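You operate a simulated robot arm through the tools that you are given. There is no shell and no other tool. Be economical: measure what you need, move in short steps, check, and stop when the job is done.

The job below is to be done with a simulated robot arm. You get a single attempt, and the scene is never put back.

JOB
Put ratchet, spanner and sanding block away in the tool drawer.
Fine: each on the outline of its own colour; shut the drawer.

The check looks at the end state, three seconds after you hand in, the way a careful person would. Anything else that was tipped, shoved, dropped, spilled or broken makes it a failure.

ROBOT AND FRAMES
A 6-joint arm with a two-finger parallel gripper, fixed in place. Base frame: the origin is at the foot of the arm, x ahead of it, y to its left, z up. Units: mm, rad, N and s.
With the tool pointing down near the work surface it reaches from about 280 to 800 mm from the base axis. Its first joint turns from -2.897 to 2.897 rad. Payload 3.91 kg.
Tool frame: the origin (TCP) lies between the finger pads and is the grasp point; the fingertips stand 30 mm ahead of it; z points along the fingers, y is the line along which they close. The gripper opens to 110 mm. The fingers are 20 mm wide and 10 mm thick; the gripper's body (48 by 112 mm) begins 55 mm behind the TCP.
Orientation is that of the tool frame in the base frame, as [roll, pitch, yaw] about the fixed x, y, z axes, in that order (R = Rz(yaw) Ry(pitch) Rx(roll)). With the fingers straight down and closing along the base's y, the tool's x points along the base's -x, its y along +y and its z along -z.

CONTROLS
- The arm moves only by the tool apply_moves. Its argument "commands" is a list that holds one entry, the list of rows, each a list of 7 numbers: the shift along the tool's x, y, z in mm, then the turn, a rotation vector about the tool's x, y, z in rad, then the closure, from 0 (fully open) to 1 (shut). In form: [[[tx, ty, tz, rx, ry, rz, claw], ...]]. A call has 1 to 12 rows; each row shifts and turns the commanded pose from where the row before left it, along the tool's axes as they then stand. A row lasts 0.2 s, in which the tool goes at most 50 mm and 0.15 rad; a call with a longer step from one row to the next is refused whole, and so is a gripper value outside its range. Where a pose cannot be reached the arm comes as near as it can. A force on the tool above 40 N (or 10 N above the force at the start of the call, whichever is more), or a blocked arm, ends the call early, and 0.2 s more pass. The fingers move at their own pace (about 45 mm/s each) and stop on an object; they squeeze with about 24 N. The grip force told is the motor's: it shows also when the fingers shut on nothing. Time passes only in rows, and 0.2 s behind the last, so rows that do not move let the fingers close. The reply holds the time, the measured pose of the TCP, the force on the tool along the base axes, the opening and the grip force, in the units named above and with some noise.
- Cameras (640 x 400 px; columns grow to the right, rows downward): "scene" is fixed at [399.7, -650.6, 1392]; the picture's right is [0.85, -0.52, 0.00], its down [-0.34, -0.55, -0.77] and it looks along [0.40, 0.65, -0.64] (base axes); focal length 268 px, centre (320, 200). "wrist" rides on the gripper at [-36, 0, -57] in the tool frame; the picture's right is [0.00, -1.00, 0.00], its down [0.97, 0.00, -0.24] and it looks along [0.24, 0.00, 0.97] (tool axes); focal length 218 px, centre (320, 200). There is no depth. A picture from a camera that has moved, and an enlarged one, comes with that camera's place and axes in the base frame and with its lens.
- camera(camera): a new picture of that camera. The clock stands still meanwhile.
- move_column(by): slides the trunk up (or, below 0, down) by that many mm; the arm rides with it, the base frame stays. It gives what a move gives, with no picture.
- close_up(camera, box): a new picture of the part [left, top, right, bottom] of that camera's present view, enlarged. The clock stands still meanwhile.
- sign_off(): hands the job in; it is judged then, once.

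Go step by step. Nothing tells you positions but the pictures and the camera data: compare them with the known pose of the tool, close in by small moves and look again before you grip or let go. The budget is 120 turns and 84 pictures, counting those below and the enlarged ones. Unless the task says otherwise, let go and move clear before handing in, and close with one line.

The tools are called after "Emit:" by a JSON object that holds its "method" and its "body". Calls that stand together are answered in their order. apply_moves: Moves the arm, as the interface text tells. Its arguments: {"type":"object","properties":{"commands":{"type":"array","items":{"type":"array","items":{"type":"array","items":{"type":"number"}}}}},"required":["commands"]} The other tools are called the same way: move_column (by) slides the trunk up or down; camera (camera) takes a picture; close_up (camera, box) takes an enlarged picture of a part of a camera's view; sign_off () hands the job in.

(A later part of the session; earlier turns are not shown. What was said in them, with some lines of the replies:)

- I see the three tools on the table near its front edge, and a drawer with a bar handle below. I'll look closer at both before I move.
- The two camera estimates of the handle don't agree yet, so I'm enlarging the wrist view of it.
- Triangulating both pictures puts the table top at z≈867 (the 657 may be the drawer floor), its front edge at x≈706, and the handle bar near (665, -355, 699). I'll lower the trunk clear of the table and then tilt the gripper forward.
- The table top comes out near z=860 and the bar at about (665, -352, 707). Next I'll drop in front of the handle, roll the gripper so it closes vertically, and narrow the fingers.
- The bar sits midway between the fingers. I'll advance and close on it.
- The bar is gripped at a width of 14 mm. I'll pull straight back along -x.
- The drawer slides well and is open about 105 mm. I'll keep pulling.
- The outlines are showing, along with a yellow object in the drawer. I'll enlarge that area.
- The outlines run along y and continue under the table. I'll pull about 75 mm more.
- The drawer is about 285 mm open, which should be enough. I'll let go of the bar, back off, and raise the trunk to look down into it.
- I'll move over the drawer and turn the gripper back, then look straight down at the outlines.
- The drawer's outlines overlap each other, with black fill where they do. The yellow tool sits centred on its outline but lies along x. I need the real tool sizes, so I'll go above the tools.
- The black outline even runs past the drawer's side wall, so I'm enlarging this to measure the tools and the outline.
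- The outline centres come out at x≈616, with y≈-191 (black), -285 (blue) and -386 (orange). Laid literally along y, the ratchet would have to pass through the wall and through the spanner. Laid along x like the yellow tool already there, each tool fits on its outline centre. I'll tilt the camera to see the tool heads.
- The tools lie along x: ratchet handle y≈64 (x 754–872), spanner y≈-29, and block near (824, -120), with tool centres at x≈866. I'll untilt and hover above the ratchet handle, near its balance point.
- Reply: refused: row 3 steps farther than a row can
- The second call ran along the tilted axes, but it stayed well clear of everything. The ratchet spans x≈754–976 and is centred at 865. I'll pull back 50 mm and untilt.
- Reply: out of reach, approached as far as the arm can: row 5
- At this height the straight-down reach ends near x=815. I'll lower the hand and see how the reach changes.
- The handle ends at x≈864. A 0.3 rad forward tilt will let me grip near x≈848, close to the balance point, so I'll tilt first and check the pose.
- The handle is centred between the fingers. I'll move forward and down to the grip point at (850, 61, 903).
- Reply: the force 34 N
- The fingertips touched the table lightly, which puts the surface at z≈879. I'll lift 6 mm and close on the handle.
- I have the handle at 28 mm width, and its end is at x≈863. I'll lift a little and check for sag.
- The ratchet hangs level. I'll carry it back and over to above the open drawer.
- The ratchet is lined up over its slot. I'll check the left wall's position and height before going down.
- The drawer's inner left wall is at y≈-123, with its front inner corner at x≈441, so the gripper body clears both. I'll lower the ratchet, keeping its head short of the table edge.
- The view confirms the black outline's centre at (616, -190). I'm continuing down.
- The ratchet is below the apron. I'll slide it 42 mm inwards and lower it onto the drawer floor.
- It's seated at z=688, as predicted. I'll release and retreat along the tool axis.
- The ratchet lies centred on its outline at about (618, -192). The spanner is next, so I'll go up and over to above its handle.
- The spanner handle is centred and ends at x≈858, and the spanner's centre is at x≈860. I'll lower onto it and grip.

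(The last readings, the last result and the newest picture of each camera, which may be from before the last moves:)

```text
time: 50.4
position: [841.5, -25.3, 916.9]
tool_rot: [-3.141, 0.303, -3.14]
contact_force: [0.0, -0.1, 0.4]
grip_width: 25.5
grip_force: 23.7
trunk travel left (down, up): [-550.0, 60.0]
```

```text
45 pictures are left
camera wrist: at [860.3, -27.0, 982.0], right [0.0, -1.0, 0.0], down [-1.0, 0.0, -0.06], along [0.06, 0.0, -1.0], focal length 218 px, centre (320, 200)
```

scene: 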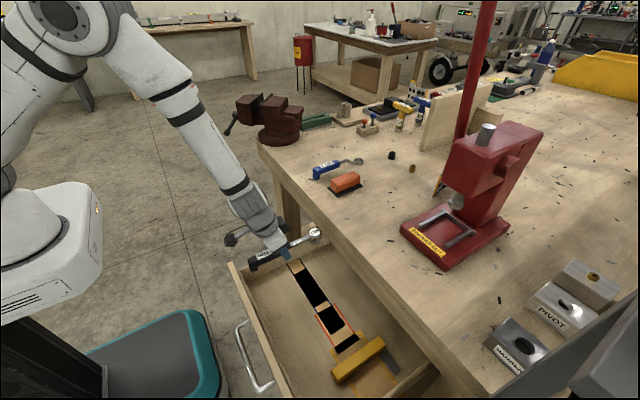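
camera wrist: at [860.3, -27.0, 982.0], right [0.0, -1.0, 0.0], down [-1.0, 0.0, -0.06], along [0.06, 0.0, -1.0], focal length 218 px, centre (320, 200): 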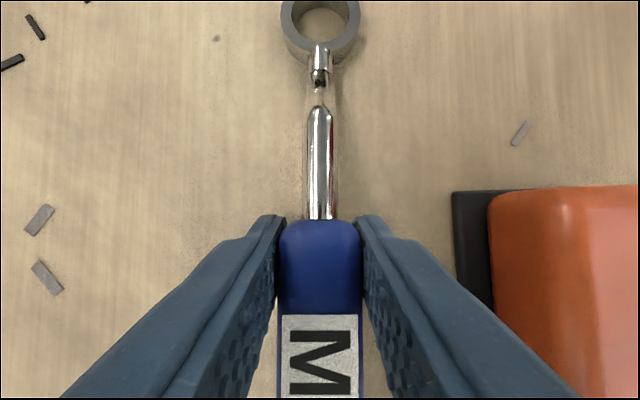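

The grip is good at 25.5 mm. I'll lift, pull back clear of the table first, and then move sideways.

Emit:
{"method": "apply_moves", "body": {"commands": [[[-4, 0, -12, 0, 0, 0, 1], [-10.2, 0, -33.8, 0, 0, 0, 1], [38.4, 0, -13.7, 0, 0, 0, 1], [38.4, 0, -13.7, 0, 0, 0, 1], [38.4, 0, -13.7, 0, 0, 0, 1], [38.4, 0, -13.7, 0, 0, 0, 1], [38.4, 0, -13.7, 0, 0, 0, 1], [38.4, 0, -13.7, 0, 0, 0, 1], [38.4, 0, -13.7, 0, 0, 0, 1]]]}}

Emit:
{"method": "apply_moves", "body": {"commands": [[[0, -43, 0, 0, 0, 0, 1], [0, -43, 0, 0, 0, 0, 1], [0, -43, 0, 0, 0, 0, 1], [0, -43, 0, 0, 0, 0, 1], [0, -43, 0, 0, 0, 0, 1], [0, -43, 0, 0, 0, 0, 1], [11.8, 0, 38.2, 0, 0, 0, 1], [11.8, 0, 38.2, 0, 0, 0, 1], [11.8, 0, 38.2, 0, 0, 0, 1], [0, 0, 0, 0, 0, 0, 1]]]}}

Emit:
{"method": "camera", "body": {"camera": "wrist"}}

Emit:
{"method": "camera", "body": {"camera": "scene"}}

```text
time: 52.4
position: [557.8, -26.5, 976.7]
tool_rot: [-3.141, 0.304, -3.14]
contact_force: [0.3, 0.4, -2.0]
grip_width: 26.0
grip_force: 24.2
trunk travel left (down, up): [-550.0, 60.0]
```

```text
time: 54.6
position: [557.3, -283.9, 856.1]
tool_rot: [-3.138, 0.304, 3.141]
contact_force: [-0.4, -0.8, -2.6]
grip_width: 25.9
grip_force: 23.5
trunk travel left (down, up): [-550.0, 60.0]
```

```text
44 pictures are left
camera wrist: at [575.1, -284.4, 922.3], right [0.0, -1.0, 0.0], down [-1.0, 0.0, -0.06], along [0.06, 0.0, -1.0], focal length 218 px, centre (320, 200)
```

wrist: 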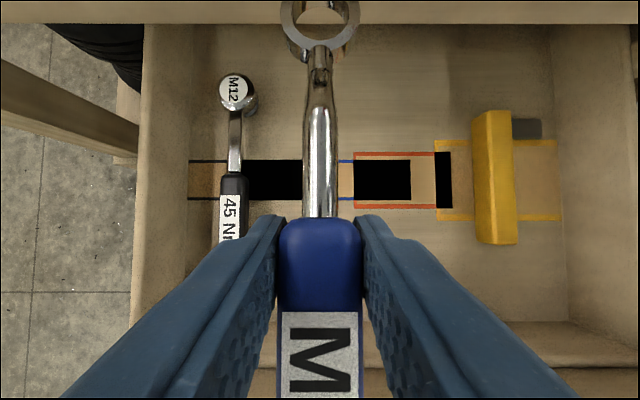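

```text
43 pictures are left
```

scene: 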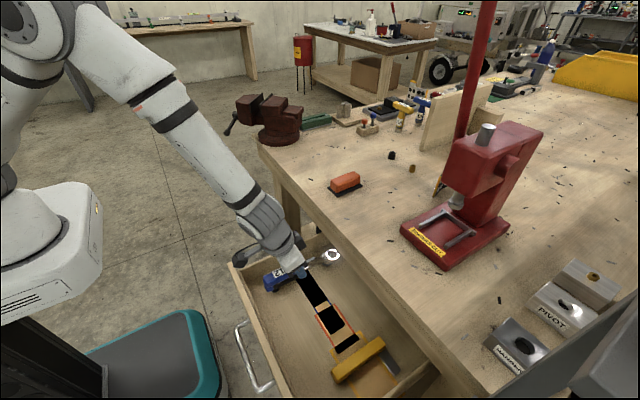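

I'm lined up over the blue slot. I'll lower below the apron, slide in 40 mm, and go down to just above the floor.

Emit:
{"method": "apply_moves", "body": {"commands": [[[10.6, 0, 34.4, 0, 0, 0, 1], [10.6, 0, 34.4, 0, 0, 0, 1], [10.6, 0, 34.4, 0, 0, 0, 1], [10.6, 0, 34.4, 0, 0, 0, 1], [-12.7, 0, 3.9, 0, 0, 0, 1], [-12.7, 0, 3.9, 0, 0, 0, 1], [-12.7, 0, 3.9, 0, 0, 0, 1], [2.4, 0, 7.6, 0, 0, 0, 1], [1.2, 0, 3.8, 0, 0, 0, 1], [0, 0, 0, 0, 0, 0, 1]]]}}

Emit:
{"method": "camera", "body": {"camera": "wrist"}}

```text
time: 56.8
position: [597.7, -284.9, 699.9]
tool_rot: [-3.14, 0.304, -3.141]
contact_force: [0.0, 0.2, -2.4]
grip_width: 25.8
grip_force: 23.9
trunk travel left (down, up): [-550.0, 60.0]
```

```text
42 pictures are left
camera wrist: at [615.7, -285.5, 765.7], right [0.0, -1.0, 0.0], down [-1.0, 0.0, -0.06], along [0.06, 0.0, -1.0], focal length 218 px, centre (320, 200)
```

wrist: 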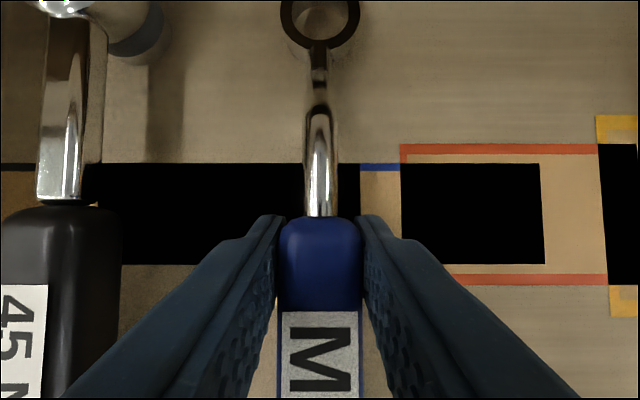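

Emit:
{"method": "apply_moves", "body": {"commands": [[[0.6, 0, 1.9, 0, 0, 0, 1], [0.6, 0, 1.9, 0, 0, 0, 1], [0.6, 0, 1.9, 0, 0, 0, 1], [0.4, 0, 1.3, 0, 0, 0, 1], [0, 0, 0, 0, 0, 0, 1]]]}}

```text
time: 58.0
position: [598.2, -285.1, 693.8]
tool_rot: [-3.139, 0.303, 3.141]
contact_force: [0.2, 0.8, 0.8]
grip_width: 25.9
grip_force: 23.7
trunk travel left (down, up): [-550.0, 60.0]
```

It's just touching the floor, so I'll release with a small opening and retreat.

Emit:
{"method": "apply_moves", "body": {"commands": [[[0.3, 0, 1, 0, 0, 0, 1], [0, 0, 0, 0, 0, 0, 0.55], [0, 0, 0, 0, 0, 0, 0.55], [0, 0, 0, 0, 0, 0, 0.55], [0, 0, -30, 0, 0, 0, 0.55], [0, 0, -40, 0, 0, 0, 0.55], [0, 0, -45, 0, 0, 0, 0.55], [0, 0, -45, 0, 0, 0, 0.55]]]}}

Emit:
{"method": "camera", "body": {"camera": "wrist"}}

```text
time: 59.8
position: [549.1, -283.7, 846.0]
tool_rot: [-3.141, 0.305, -3.141]
contact_force: [0.2, 1.1, 0.2]
grip_width: 49.5
grip_force: 0.1
trunk travel left (down, up): [-550.0, 60.0]
```

```text
41 pictures are left
camera wrist: at [567.8, -284.2, 911.8], right [0.0, -1.0, 0.0], down [-1.0, 0.0, -0.06], along [0.06, 0.0, -1.0], focal length 218 px, centre (320, 200)
```

wrist: 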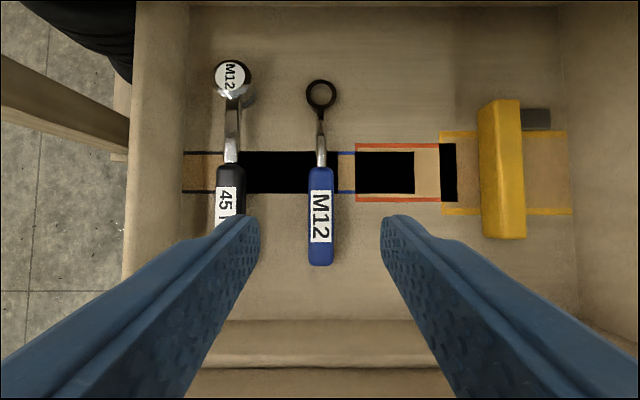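

The spanner is centred on the blue outline. Now I'll move above the sanding block.

Emit:
{"method": "apply_moves", "body": {"commands": [[[-12.8, 0, -41.4, 0, 0, 0, 0.1], [-12.8, 0, -41.4, 0, 0, 0, 0.1], [-12.8, 0, -41.4, 0, 0, 0, 0.1], [-32.2, 20.5, 10, 0, 0, 0, 0.1], [-32.2, 20.5, 10, 0, 0, 0, 0.1], [-32.2, 20.5, 10, 0, 0, 0, 0.1], [-32.2, 20.5, 10, 0, 0, 0, 0.1], [-32.2, 20.5, 10, 0, 0, 0, 0.1], [-32.2, 20.5, 10, 0, 0, 0, 0.1], [-32.2, 20.5, 10, 0, 0, 0, 0.1], [-32.2, 20.5, 10, 0, 0, 0, 0.1]]]}}

Emit:
{"method": "camera", "body": {"camera": "wrist"}}

Emit:
{"method": "close_up", "body": {"camera": "scene", "box": [270, 110, 430, 210]}}

```text
time: 62.2
position: [820.7, -121.6, 975.0]
tool_rot: [-3.14, 0.303, 3.14]
contact_force: [0.2, 0.1, 0.1]
grip_width: 99.3
grip_force: 0.0
trunk travel left (down, up): [-550.0, 60.0]
```

```text
40 pictures are left
camera wrist: at [839.0, -121.0, 1040.5], right [0.0, -1.0, 0.0], down [-1.0, 0.0, -0.06], along [0.06, 0.0, -1.0], focal length 218 px, centre (320, 200)
```

wrist: 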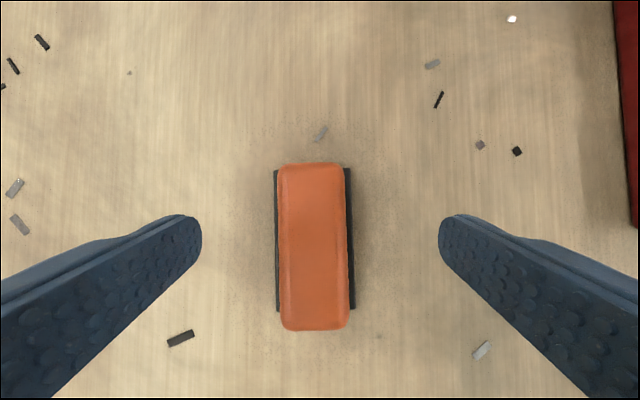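

```text
4.00 times, centred on (350, 160) of scene
camera zoom: at [399.7, -650.6, 1392.0], right [0.85, -0.52, 0.0], down [-0.34, -0.55, -0.77], along [0.4, 0.65, -0.64], focal length 1070 px, centre (200, 360)
```

zoom: 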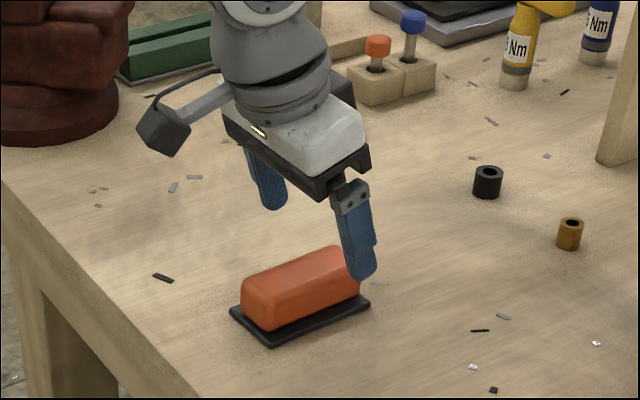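

The block is centred near (821, -117) with a slight yaw. I'll lower so the tips stay above its base plate, then grip the body.

Emit:
{"method": "apply_moves", "body": {"commands": [[[0, 4.5, 0, 0, 0, -0.028, 0.2], [5, 0, 16, 0, 0, 0, 0.2], [5, 0, 16, 0, 0, 0, 0.2], [4, 0, 13, 0, 0, 0, 0.2], [0.6, 0, 2, 0, 0, 0, 0.2], [0, 0, 0, 0, 0, 0, 0.2]]]}}

Emit:
{"method": "camera", "body": {"camera": "wrist"}}

Emit:
{"method": "close_up", "body": {"camera": "scene", "box": [290, 130, 410, 205]}}

```text
time: 63.6
position: [819.2, -117.4, 925.7]
tool_rot: [-3.132, 0.303, -3.112]
contact_force: [0.1, -0.7, -0.2]
grip_width: 88.0
grip_force: 0.2
trunk travel left (down, up): [-550.0, 60.0]
```

```text
38 pictures are left
camera wrist: at [837.5, -116.0, 991.4], right [0.03, -1.0, 0.01], down [-1.0, -0.03, -0.06], along [0.06, -0.01, -1.0], focal length 218 px, centre (320, 200)
```

wrist: 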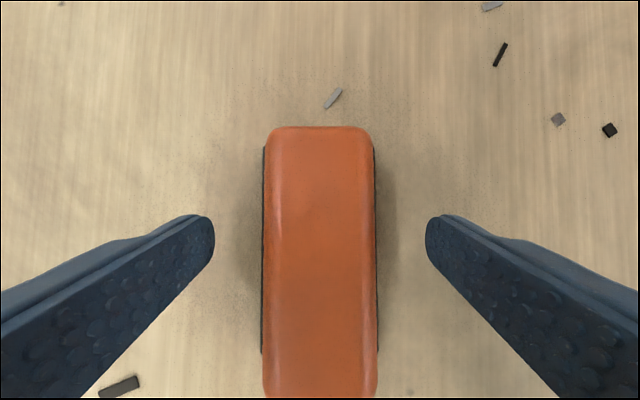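

```text
5.33 times, centred on (350, 168) of scene
camera zoom: at [399.7, -650.6, 1392.0], right [0.85, -0.52, 0.0], down [-0.34, -0.55, -0.77], along [0.4, 0.65, -0.64], focal length 1427 px, centre (160, 373)
```

zoom: 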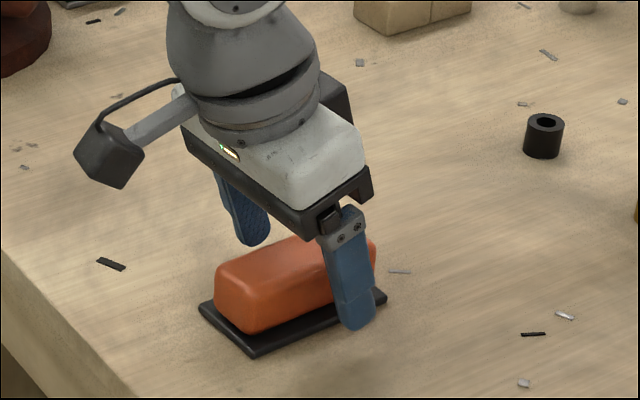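

The gripper is aligned, so I'm closing on the block.

Emit:
{"method": "apply_moves", "body": {"commands": [[[0, 0, 0, 0, 0, 0, 1], [0, 0, 0, 0, 0, 0, 1], [0, 0, 0, 0, 0, 0, 1], [0, 0, 0, 0, 0, 0, 1], [0, 0, 0, 0, 0, 0, 1]]]}}

Emit:
{"method": "close_up", "body": {"camera": "scene", "box": [290, 130, 410, 205]}}

```text
time: 64.8
position: [819.8, -116.6, 925.6]
tool_rot: [-3.133, 0.305, -3.111]
contact_force: [0.6, -0.4, 0.1]
grip_width: 39.6
grip_force: 24.1
trunk travel left (down, up): [-550.0, 60.0]
```

```text
5.33 times, centred on (350, 168) of scene
camera zoom: at [399.7, -650.6, 1392.0], right [0.85, -0.52, 0.0], down [-0.34, -0.55, -0.77], along [0.4, 0.65, -0.64], focal length 1427 px, centre (160, 373)
```

zoom: 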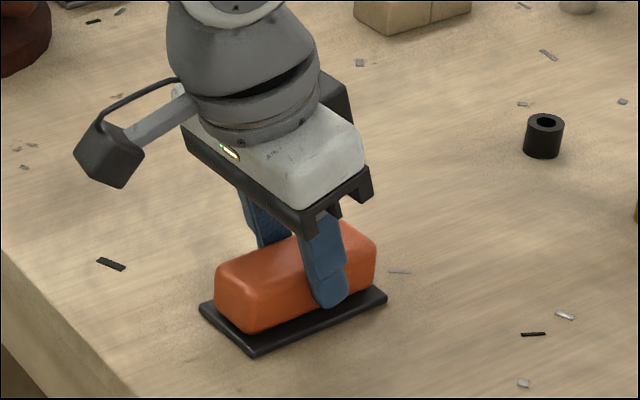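

Gripped at 39.6 mm. I'll lift, pull back off the table, and then move sideways over the orange slot.

Emit:
{"method": "apply_moves", "body": {"commands": [[[-4.8, 0, -15.7, 0, 0, 0, 1], [-10, 0, -32, 0, 0, 0, 1], [39.3, 0, -12.2, 0, 0, 0, 1], [39.3, 0, -12.2, 0, 0, 0, 1], [39.3, 0, -12.2, 0, 0, 0, 1], [39.3, 0, -12.2, 0, 0, 0, 1], [39.3, 0, -12.2, 0, 0, 0.028, 1]]]}}

Emit:
{"method": "apply_moves", "body": {"commands": [[[0, -44, 0, 0, 0, 0, 1], [0, -44, 0, 0, 0, 0, 1], [0, -44, 0, 0, 0, 0, 1], [0, -44, 0, 0, 0, 0, 1], [0, -44, 0, 0, 0, 0, 1], [0, -44, 0, 0, 0, 0, 1], [0, 0, 0, 0, 0, 0, 1]]]}}

Emit:
{"method": "camera", "body": {"camera": "wrist"}}

Emit:
{"method": "camera", "body": {"camera": "scene"}}

```text
time: 66.4
position: [612.1, -121.8, 976.1]
tool_rot: [-3.14, 0.304, 3.141]
contact_force: [-0.6, 0.2, -1.2]
grip_width: 39.3
grip_force: 23.8
trunk travel left (down, up): [-550.0, 60.0]
```

```text
time: 68.0
position: [611.9, -387.0, 975.4]
tool_rot: [-3.141, 0.305, 3.141]
contact_force: [-0.2, -0.2, -0.6]
grip_width: 39.3
grip_force: 23.8
trunk travel left (down, up): [-550.0, 60.0]
```

```text
35 pictures are left
camera wrist: at [630.9, -386.8, 1041.1], right [0.0, -1.0, 0.0], down [-1.0, 0.0, -0.06], along [0.06, 0.0, -1.0], focal length 218 px, centre (320, 200)
```

wrist: 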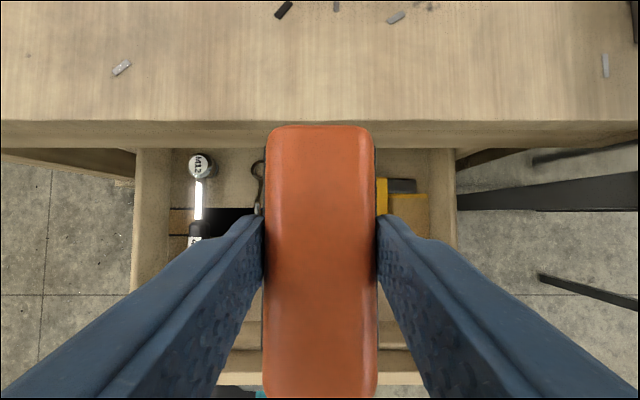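

```text
34 pictures are left
```

scene: 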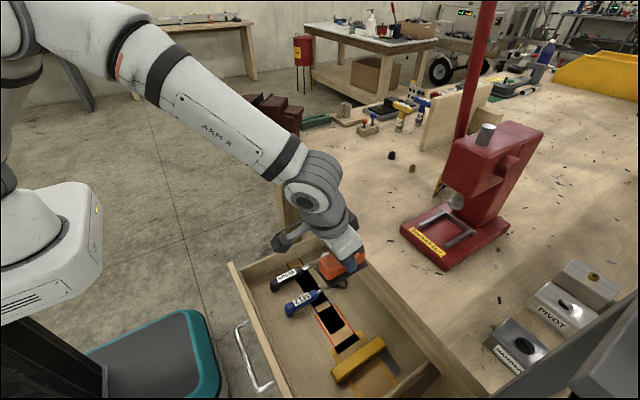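

There's about 35 mm between the block and the table edge. I'll lower it into the drawer.

Emit:
{"method": "apply_moves", "body": {"commands": [[[11.1, 0, 35.9, 0, 0, 0, 1], [11.1, 0, 35.9, 0, 0, 0, 1], [11.1, 0, 35.9, 0, 0, 0, 1], [11.1, 0, 35.9, 0, 0, 0, 1], [11.1, 0, 35.9, 0, 0, 0, 1], [11.1, 0, 35.9, 0, 0, 0, 1], [9, 0, 31, 0, 0, 0, 1], [0, 0, 0, 0, 0, 0, 1]]]}}

Emit:
{"method": "camera", "body": {"camera": "wrist"}}

```text
time: 69.8
position: [614.4, -387.1, 717.6]
tool_rot: [-3.14, 0.305, -3.14]
contact_force: [0.4, -0.5, -1.7]
grip_width: 39.9
grip_force: 24.0
trunk travel left (down, up): [-550.0, 60.0]
```

```text
33 pictures are left
camera wrist: at [632.7, -386.8, 783.3], right [0.0, -1.0, 0.0], down [-1.0, 0.0, -0.06], along [0.06, 0.0, -1.0], focal length 218 px, centre (320, 200)
```

wrist: 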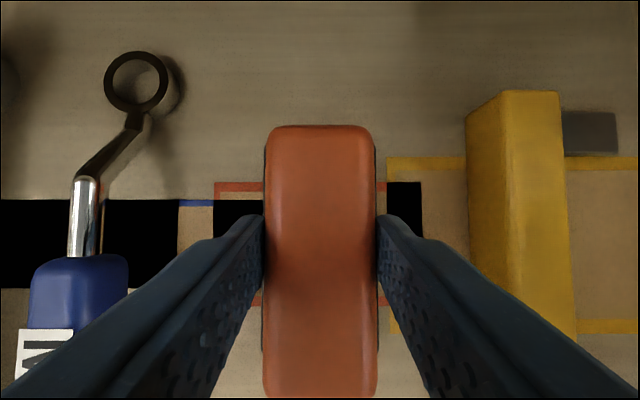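

The orange outline is centred under the block. I'll lower the last 16 mm.

Emit:
{"method": "apply_moves", "body": {"commands": [[[2.4, 0, 7.6, 0, 0, 0, 1], [1.2, 0, 3.8, 0, 0, 0, 1], [0.6, 0, 1.9, 0, 0, 0, 1], [0.6, 0, 1.9, 0, 0, 0, 1], [0, 0, 0, 0, 0, 0, 1]]]}}

```text
time: 71.0
position: [615.2, -385.4, 703.0]
tool_rot: [-3.141, 0.304, 3.141]
contact_force: [-0.2, 0.5, 4.7]
grip_width: 39.7
grip_force: 23.6
trunk travel left (down, up): [-550.0, 60.0]
```

It's touching the floor. I'll release and retreat.

Emit:
{"method": "apply_moves", "body": {"commands": [[[0.2, 0, 0.8, 0, 0, 0, 1], [0, 0, 0, 0, 0, 0, 0.45], [0, 0, 0, 0, 0, 0, 0.45], [0, 0, 0, 0, 0, 0, 0.45], [0, 0, -30, 0, 0, 0, 0.45], [0, 0, -40, 0, 0, 0, 0.45], [0, 0, -45, 0, 0, 0, 0.45], [0, 0, -45, 0, 0, 0, 0.45]]]}}

Emit:
{"method": "camera", "body": {"camera": "wrist"}}

```text
time: 72.8
position: [566.3, -384.2, 854.9]
tool_rot: [-3.14, 0.304, 3.14]
contact_force: [-0.8, 0.7, -0.8]
grip_width: 60.4
grip_force: 0.1
trunk travel left (down, up): [-550.0, 60.0]
```

```text
32 pictures are left
camera wrist: at [584.2, -384.8, 920.2], right [0.0, -1.0, 0.0], down [-1.0, 0.0, -0.06], along [0.06, 0.0, -1.0], focal length 218 px, centre (320, 200)
```

wrist: 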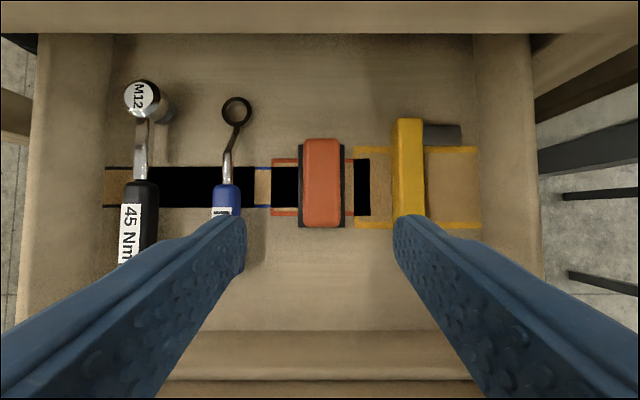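

All three tools sit centred on their outlines and the yellow tool hasn't moved. I'll back off in front of the drawer, close the fingers, tilt the hand forward, and lower the trunk so I can push the drawer front.

Emit:
{"method": "apply_moves", "body": {"commands": [[[29.9, 4.9, -24.2, 0, 0, 0, 1], [29.9, 4.9, -24.2, 0, 0, 0, 1], [29.9, 4.9, -24.2, 0, 0, 0, 1], [29.9, 4.9, -24.2, 0, 0, 0, 1], [29.9, 4.9, -24.2, 0, 0, 0, 1], [29.9, 4.9, -24.2, 0, 0, 0, 1], [29.9, 4.9, -24.2, 0, 0, 0, 1]]]}}

Emit:
{"method": "apply_moves", "body": {"commands": [[[0, 0, 0, 0, -0.1375, 0, 1], [0, 0, 0, 0, -0.1375, 0, 1], [0, 0, 0, 0, -0.1375, 0, 1], [0, 0, 0, 0, -0.1375, 0, 1], [0, 0, 0, 0, -0.1375, 0, 1], [0, 0, 0, 0, -0.1375, 0, 1], [0, 0, 0, 0, -0.1375, 0, 1], [0, 0, 0, 0, -0.1375, 0, 1]]]}}

Emit:
{"method": "close_up", "body": {"camera": "scene", "box": [200, 200, 440, 350]}}

```text
time: 74.4
position: [315.8, -350.6, 953.7]
tool_rot: [-3.139, 0.304, 3.141]
contact_force: [0.1, 0.0, 0.3]
grip_width: 0.1
grip_force: 24.3
trunk travel left (down, up): [-550.0, 60.0]
```

```text
time: 76.2
position: [320.7, -388.1, 985.2]
tool_rot: [3.115, 1.402, 3.116]
contact_force: [0.2, 0.4, 0.1]
grip_width: 0.0
grip_force: 23.9
out of reach, approached as far as the arm can: row 6, 7, 8
trunk travel left (down, up): [-550.0, 60.0]
```

```text
2.67 times, centred on (320, 275) of scene
camera zoom: at [399.7, -650.6, 1392.0], right [0.85, -0.52, 0.0], down [-0.34, -0.55, -0.77], along [0.4, 0.65, -0.64], focal length 713 px, centre (320, 0)
```

zoom: 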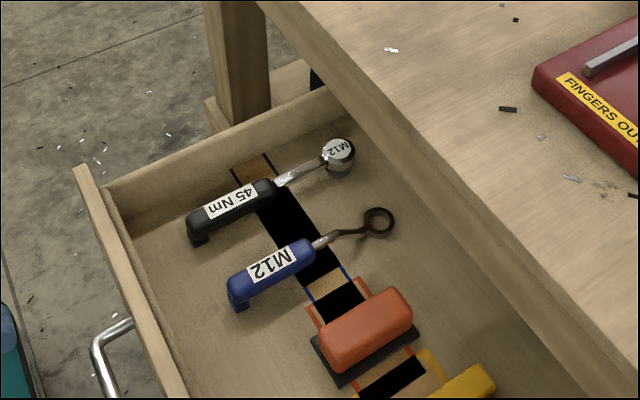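

The tools are placed well. The arm is near its inner limit at this height, so I'll raise the hand a little, recentre y, and then lower the trunk.

Emit:
{"method": "apply_moves", "body": {"commands": [[[-23, 12, -4, 0, 0, 0, 1], [-23, 12, -4, 0, 0, 0, 1], [-24, 13, -4, 0, 0, 0, 1], [0, 0, 0, 0, 0, 0, 1]]]}}

```text
time: 77.2
position: [321.6, -350.5, 1056.6]
tool_rot: [-3.131, 1.403, -3.133]
contact_force: [0.0, -0.7, 0.4]
grip_width: 0.0
grip_force: 24.3
trunk travel left (down, up): [-550.0, 60.0]
```

Emit:
{"method": "move_column", "body": {"by": -317}}

Emit:
{"method": "camera", "body": {"camera": "wrist"}}

Emit:
{"method": "close_up", "body": {"camera": "scene", "box": [170, 220, 410, 370]}}

```text
time: 80.4
position: [320.9, -349.8, 741.0]
tool_rot: [-3.132, 1.401, -3.133]
contact_force: [1.0, -0.7, 1.0]
grip_width: 0.0
grip_force: 23.9
trunk travel left (down, up): [-233.0, 377.0]
```

```text
30 pictures are left
camera wrist: at [272.7, -350.6, 785.6], right [0.0, -1.0, 0.0], down [-0.4, 0.0, -0.92], along [0.92, 0.0, -0.4], focal length 218 px, centre (320, 200)
```

wrist: 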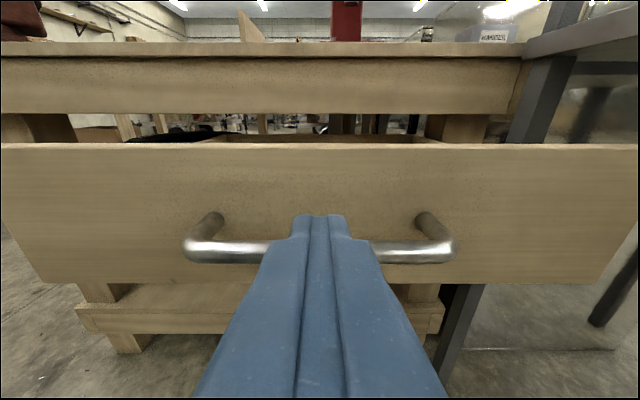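

```text
2.67 times, centred on (290, 295) of scene
camera zoom: at [399.7, -650.6, 1392.0], right [0.85, -0.52, 0.0], down [-0.34, -0.55, -0.77], along [0.4, 0.65, -0.64], focal length 713 px, centre (400, -53)
```

zoom: 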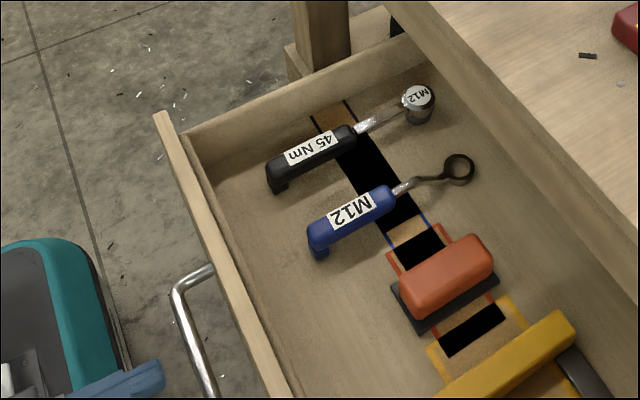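

The fingertips face the drawer front above the bar, which is a clean place to push. I'll approach and begin pushing gently.

Emit:
{"method": "apply_moves", "body": {"commands": [[[-3.4, 0, 19.7, 0, 0, 0, 1], [-3.4, 0, 19.7, 0, 0, 0, 1], [-2.5, 0, 14.8, 0, 0, 0, 1], [-0.5, 0, 3, 0, 0, 0, 1], [-0.5, 0, 3, 0, 0, 0, 1], [-0.5, 0, 3, 0, 0, 0, 1], [-0.5, 0, 3, 0, 0, 0, 1], [-0.8, 0, 5, 0, 0, 0, 1], [-0.8, 0, 5, 0, 0, 0, 1], [-1.2, 0, 7, 0, 0, 0, 1], [-1.2, 0, 7, 0, 0, 0, 1], [-1.2, 0, 7, 0, 0, 0, 1]]]}}

Emit:
{"method": "close_up", "body": {"camera": "scene", "box": [170, 220, 410, 370]}}

```text
time: 83.0
position: [420.7, -349.2, 740.2]
tool_rot: [-3.132, 1.404, -3.134]
contact_force: [-0.9, 0.4, -0.5]
grip_width: 0.1
grip_force: 24.1
trunk travel left (down, up): [-233.0, 377.0]
```

```text
2.67 times, centred on (290, 295) of scene
camera zoom: at [399.7, -650.6, 1392.0], right [0.85, -0.52, 0.0], down [-0.34, -0.55, -0.77], along [0.4, 0.65, -0.64], focal length 713 px, centre (400, -53)
```

zoom: 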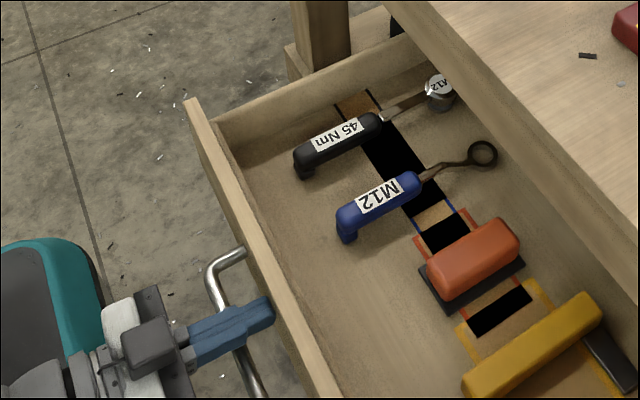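

The drawer moves easily and the tools ride with it. I'll keep pushing steadily.

Emit:
{"method": "apply_moves", "body": {"commands": [[[-1.4, 0, 8, 0, 0, 0, 1], [-1.7, 0, 9.9, 0, 0, 0, 1], [-1.7, 0, 9.9, 0, 0, 0, 1], [-1.7, 0, 9.9, 0, 0, 0, 1], [-1.7, 0, 9.9, 0, 0, 0, 1], [-1.7, 0, 9.9, 0, 0, 0, 1], [-1.7, 0, 9.9, 0, 0, 0, 1], [-1.7, 0, 9.9, 0, 0, 0, 1], [-1.7, 0, 9.9, 0, 0, 0, 1], [-1.7, 0, 9.9, 0, 0, 0, 1], [-1.7, 0, 9.9, 0, 0, 0, 1], [-1.4, 0, 8, 0, 0, 0, 1]]]}}

Emit:
{"method": "close_up", "body": {"camera": "scene", "box": [210, 220, 450, 370]}}

```text
time: 85.6
position: [537.4, -349.7, 741.3]
tool_rot: [-3.133, 1.405, -3.133]
contact_force: [-0.6, 0.2, 0.3]
grip_width: 0.0
grip_force: 24.0
trunk travel left (down, up): [-233.0, 377.0]
```

```text
2.67 times, centred on (330, 295) of scene
camera zoom: at [399.7, -650.6, 1392.0], right [0.85, -0.52, 0.0], down [-0.34, -0.55, -0.77], along [0.4, 0.65, -0.64], focal length 713 px, centre (293, -53)
```

zoom: 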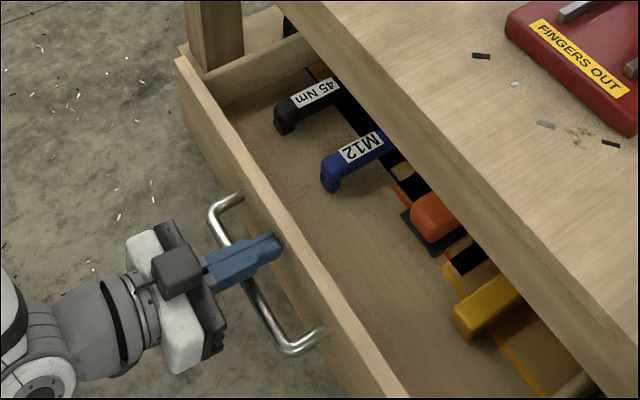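

Emit:
{"method": "apply_moves", "body": {"commands": [[[-1.4, 0, 8, 0, 0, 0, 1], [-1.7, 0, 9.9, 0, 0, 0, 1], [-1.7, 0, 9.9, 0, 0, 0, 1], [-1.7, 0, 9.9, 0, 0, 0, 1], [-1.7, 0, 9.9, 0, 0, 0, 1], [-1.7, 0, 9.9, 0, 0, 0, 1], [-1.7, 0, 9.9, 0, 0, 0, 1], [-1.7, 0, 9.9, 0, 0, 0, 1], [-1.7, 0, 9.9, 0, 0, 0, 1], [-1.4, 0, 8, 0, 0, 0, 1], [-1, 0, 6, 0, 0, 0, 1]]]}}

Emit:
{"method": "camera", "body": {"camera": "wrist"}}

Emit:
{"method": "close_up", "body": {"camera": "scene", "box": [230, 200, 470, 350]}}

```text
time: 88.0
position: [639.6, -349.7, 740.7]
tool_rot: [-3.133, 1.402, -3.133]
contact_force: [0.7, 0.4, -0.3]
grip_width: 0.0
grip_force: 24.0
trunk travel left (down, up): [-233.0, 377.0]
```

```text
26 pictures are left
camera wrist: at [590.8, -351.0, 786.0], right [0.0, -1.0, 0.0], down [-0.4, 0.0, -0.92], along [0.92, 0.0, -0.4], focal length 218 px, centre (320, 200)
```

wrist: 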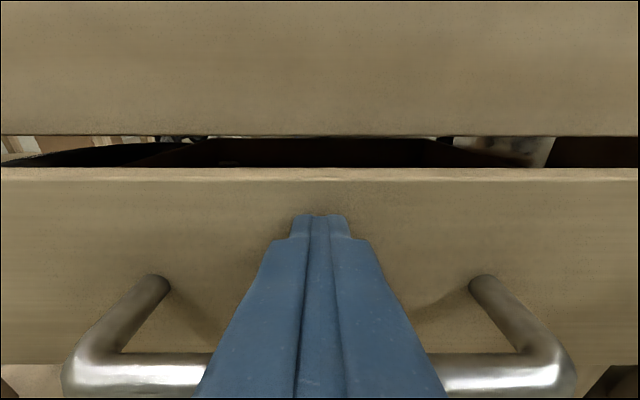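

```text
2.67 times, centred on (350, 275) of scene
camera zoom: at [399.7, -650.6, 1392.0], right [0.85, -0.52, 0.0], down [-0.34, -0.55, -0.77], along [0.4, 0.65, -0.64], focal length 713 px, centre (240, 0)
```

zoom: 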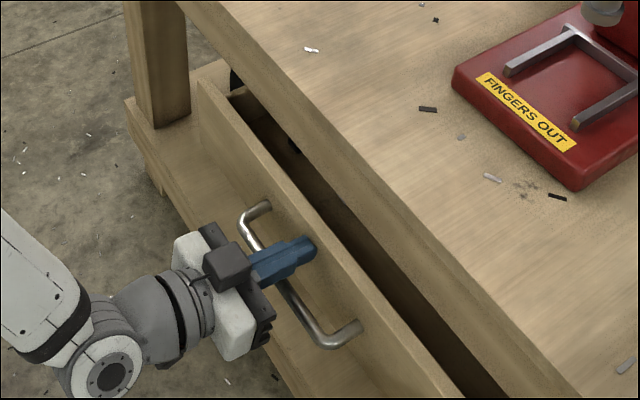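

About 35 mm is left. I'll push slowly until it stops.

Emit:
{"method": "apply_moves", "body": {"commands": [[[-0.8, 0, 4.9, 0, 0, 0, 1], [-0.8, 0, 4.9, 0, 0, 0, 1], [-0.8, 0, 4.9, 0, 0, 0, 1], [-0.8, 0, 4.9, 0, 0, 0, 1], [-0.8, 0, 4.9, 0, 0, 0, 1], [-0.5, 0, 3, 0, 0, 0, 1], [-0.5, 0, 3, 0, 0, 0, 1], [-0.3, 0, 2, 0, 0, 0, 1], [-0.3, 0, 2, 0, 0, 0, 1], [-0.3, 0, 2, 0, 0, 0, 1]]]}}

Emit:
{"method": "close_up", "body": {"camera": "scene", "box": [230, 200, 470, 350]}}

```text
time: 90.3
position: [672.7, -349.9, 741.6]
tool_rot: [-3.138, 1.404, -3.141]
contact_force: [-22.6, 5.8, 8.1]
grip_width: 0.0
grip_force: 24.3
trunk travel left (down, up): [-233.0, 377.0]
stopped in row 10: the force on the tool passed its limit (the readings are from after the stop); the commanded pose is now the measured one
```

```text
2.67 times, centred on (350, 275) of scene
camera zoom: at [399.7, -650.6, 1392.0], right [0.85, -0.52, 0.0], down [-0.34, -0.55, -0.77], along [0.4, 0.65, -0.64], focal length 713 px, centre (240, 0)
```

zoom: 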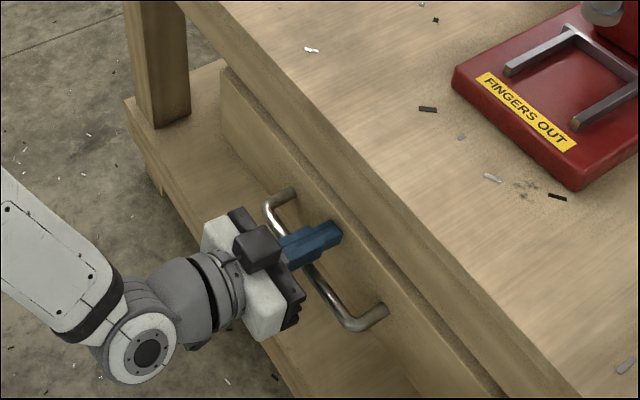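

The drawer has come up against its stop. I'll back off and compare it with the starting view.

Emit:
{"method": "apply_moves", "body": {"commands": [[[1.7, 0, -9.9, 0, 0, 0, 1], [3.4, 0, -20, 0, 0, 0, 1], [5, 0, -30, 0, 0, 0, 1], [5, 0, -30, 0, 0, 0, 1], [5, 0, -30, 0, 0, 0, 1]]]}}

Emit:
{"method": "close_up", "body": {"camera": "scene", "box": [250, 200, 490, 350]}}

Emit:
{"method": "camera", "body": {"camera": "wrist"}}

Emit:
{"method": "camera", "body": {"camera": "scene"}}

```text
time: 91.5
position: [553.1, -349.5, 739.6]
tool_rot: [-3.138, 1.4, -3.14]
contact_force: [-0.4, -0.5, -0.6]
grip_width: 0.0
grip_force: 24.2
trunk travel left (down, up): [-233.0, 377.0]
```

```text
2.67 times, centred on (370, 275) of scene
camera zoom: at [399.7, -650.6, 1392.0], right [0.85, -0.52, 0.0], down [-0.34, -0.55, -0.77], along [0.4, 0.65, -0.64], focal length 713 px, centre (187, 0)
```

zoom: 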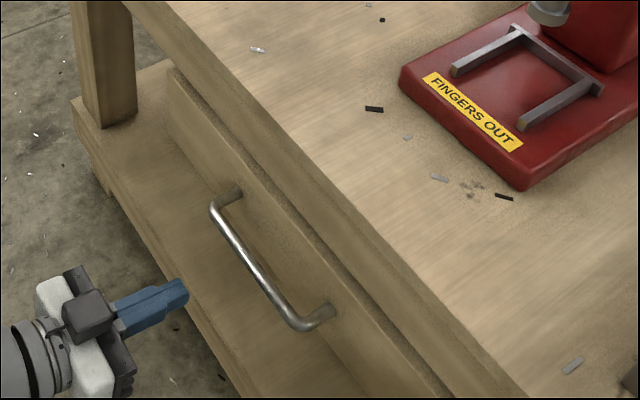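

```text
22 pictures are left
camera wrist: at [503.6, -351.0, 784.6], right [0.0, -1.0, 0.0], down [-0.4, 0.0, -0.92], along [0.92, 0.0, -0.4], focal length 218 px, centre (320, 200)
```

wrist: 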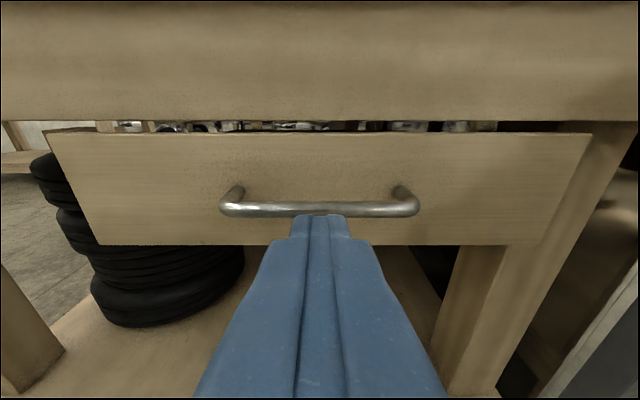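

```text
21 pictures are left
```

scene: 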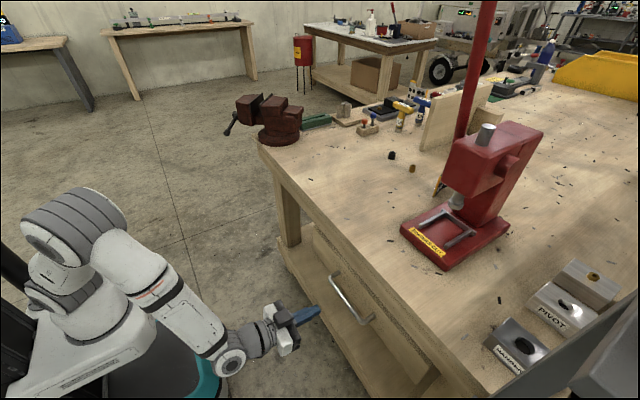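

The handle is at the same pixels as in the starting view, so the drawer is fully shut. The bench is otherwise unchanged and the arm is clear, so I'm handing in.

Emit:
{"method": "sign_off", "body": {}}

```text
The job is handed in.
```

The ratchet, spanner and sanding block are in the drawer, each centred on its own colour's outline, and the drawer is shut. The outlines are drawn overlapping and one runs through the side wall, so I laid all three lengthwise front to back, like the yellow tool already in there, not along the outlines' drawn direction.
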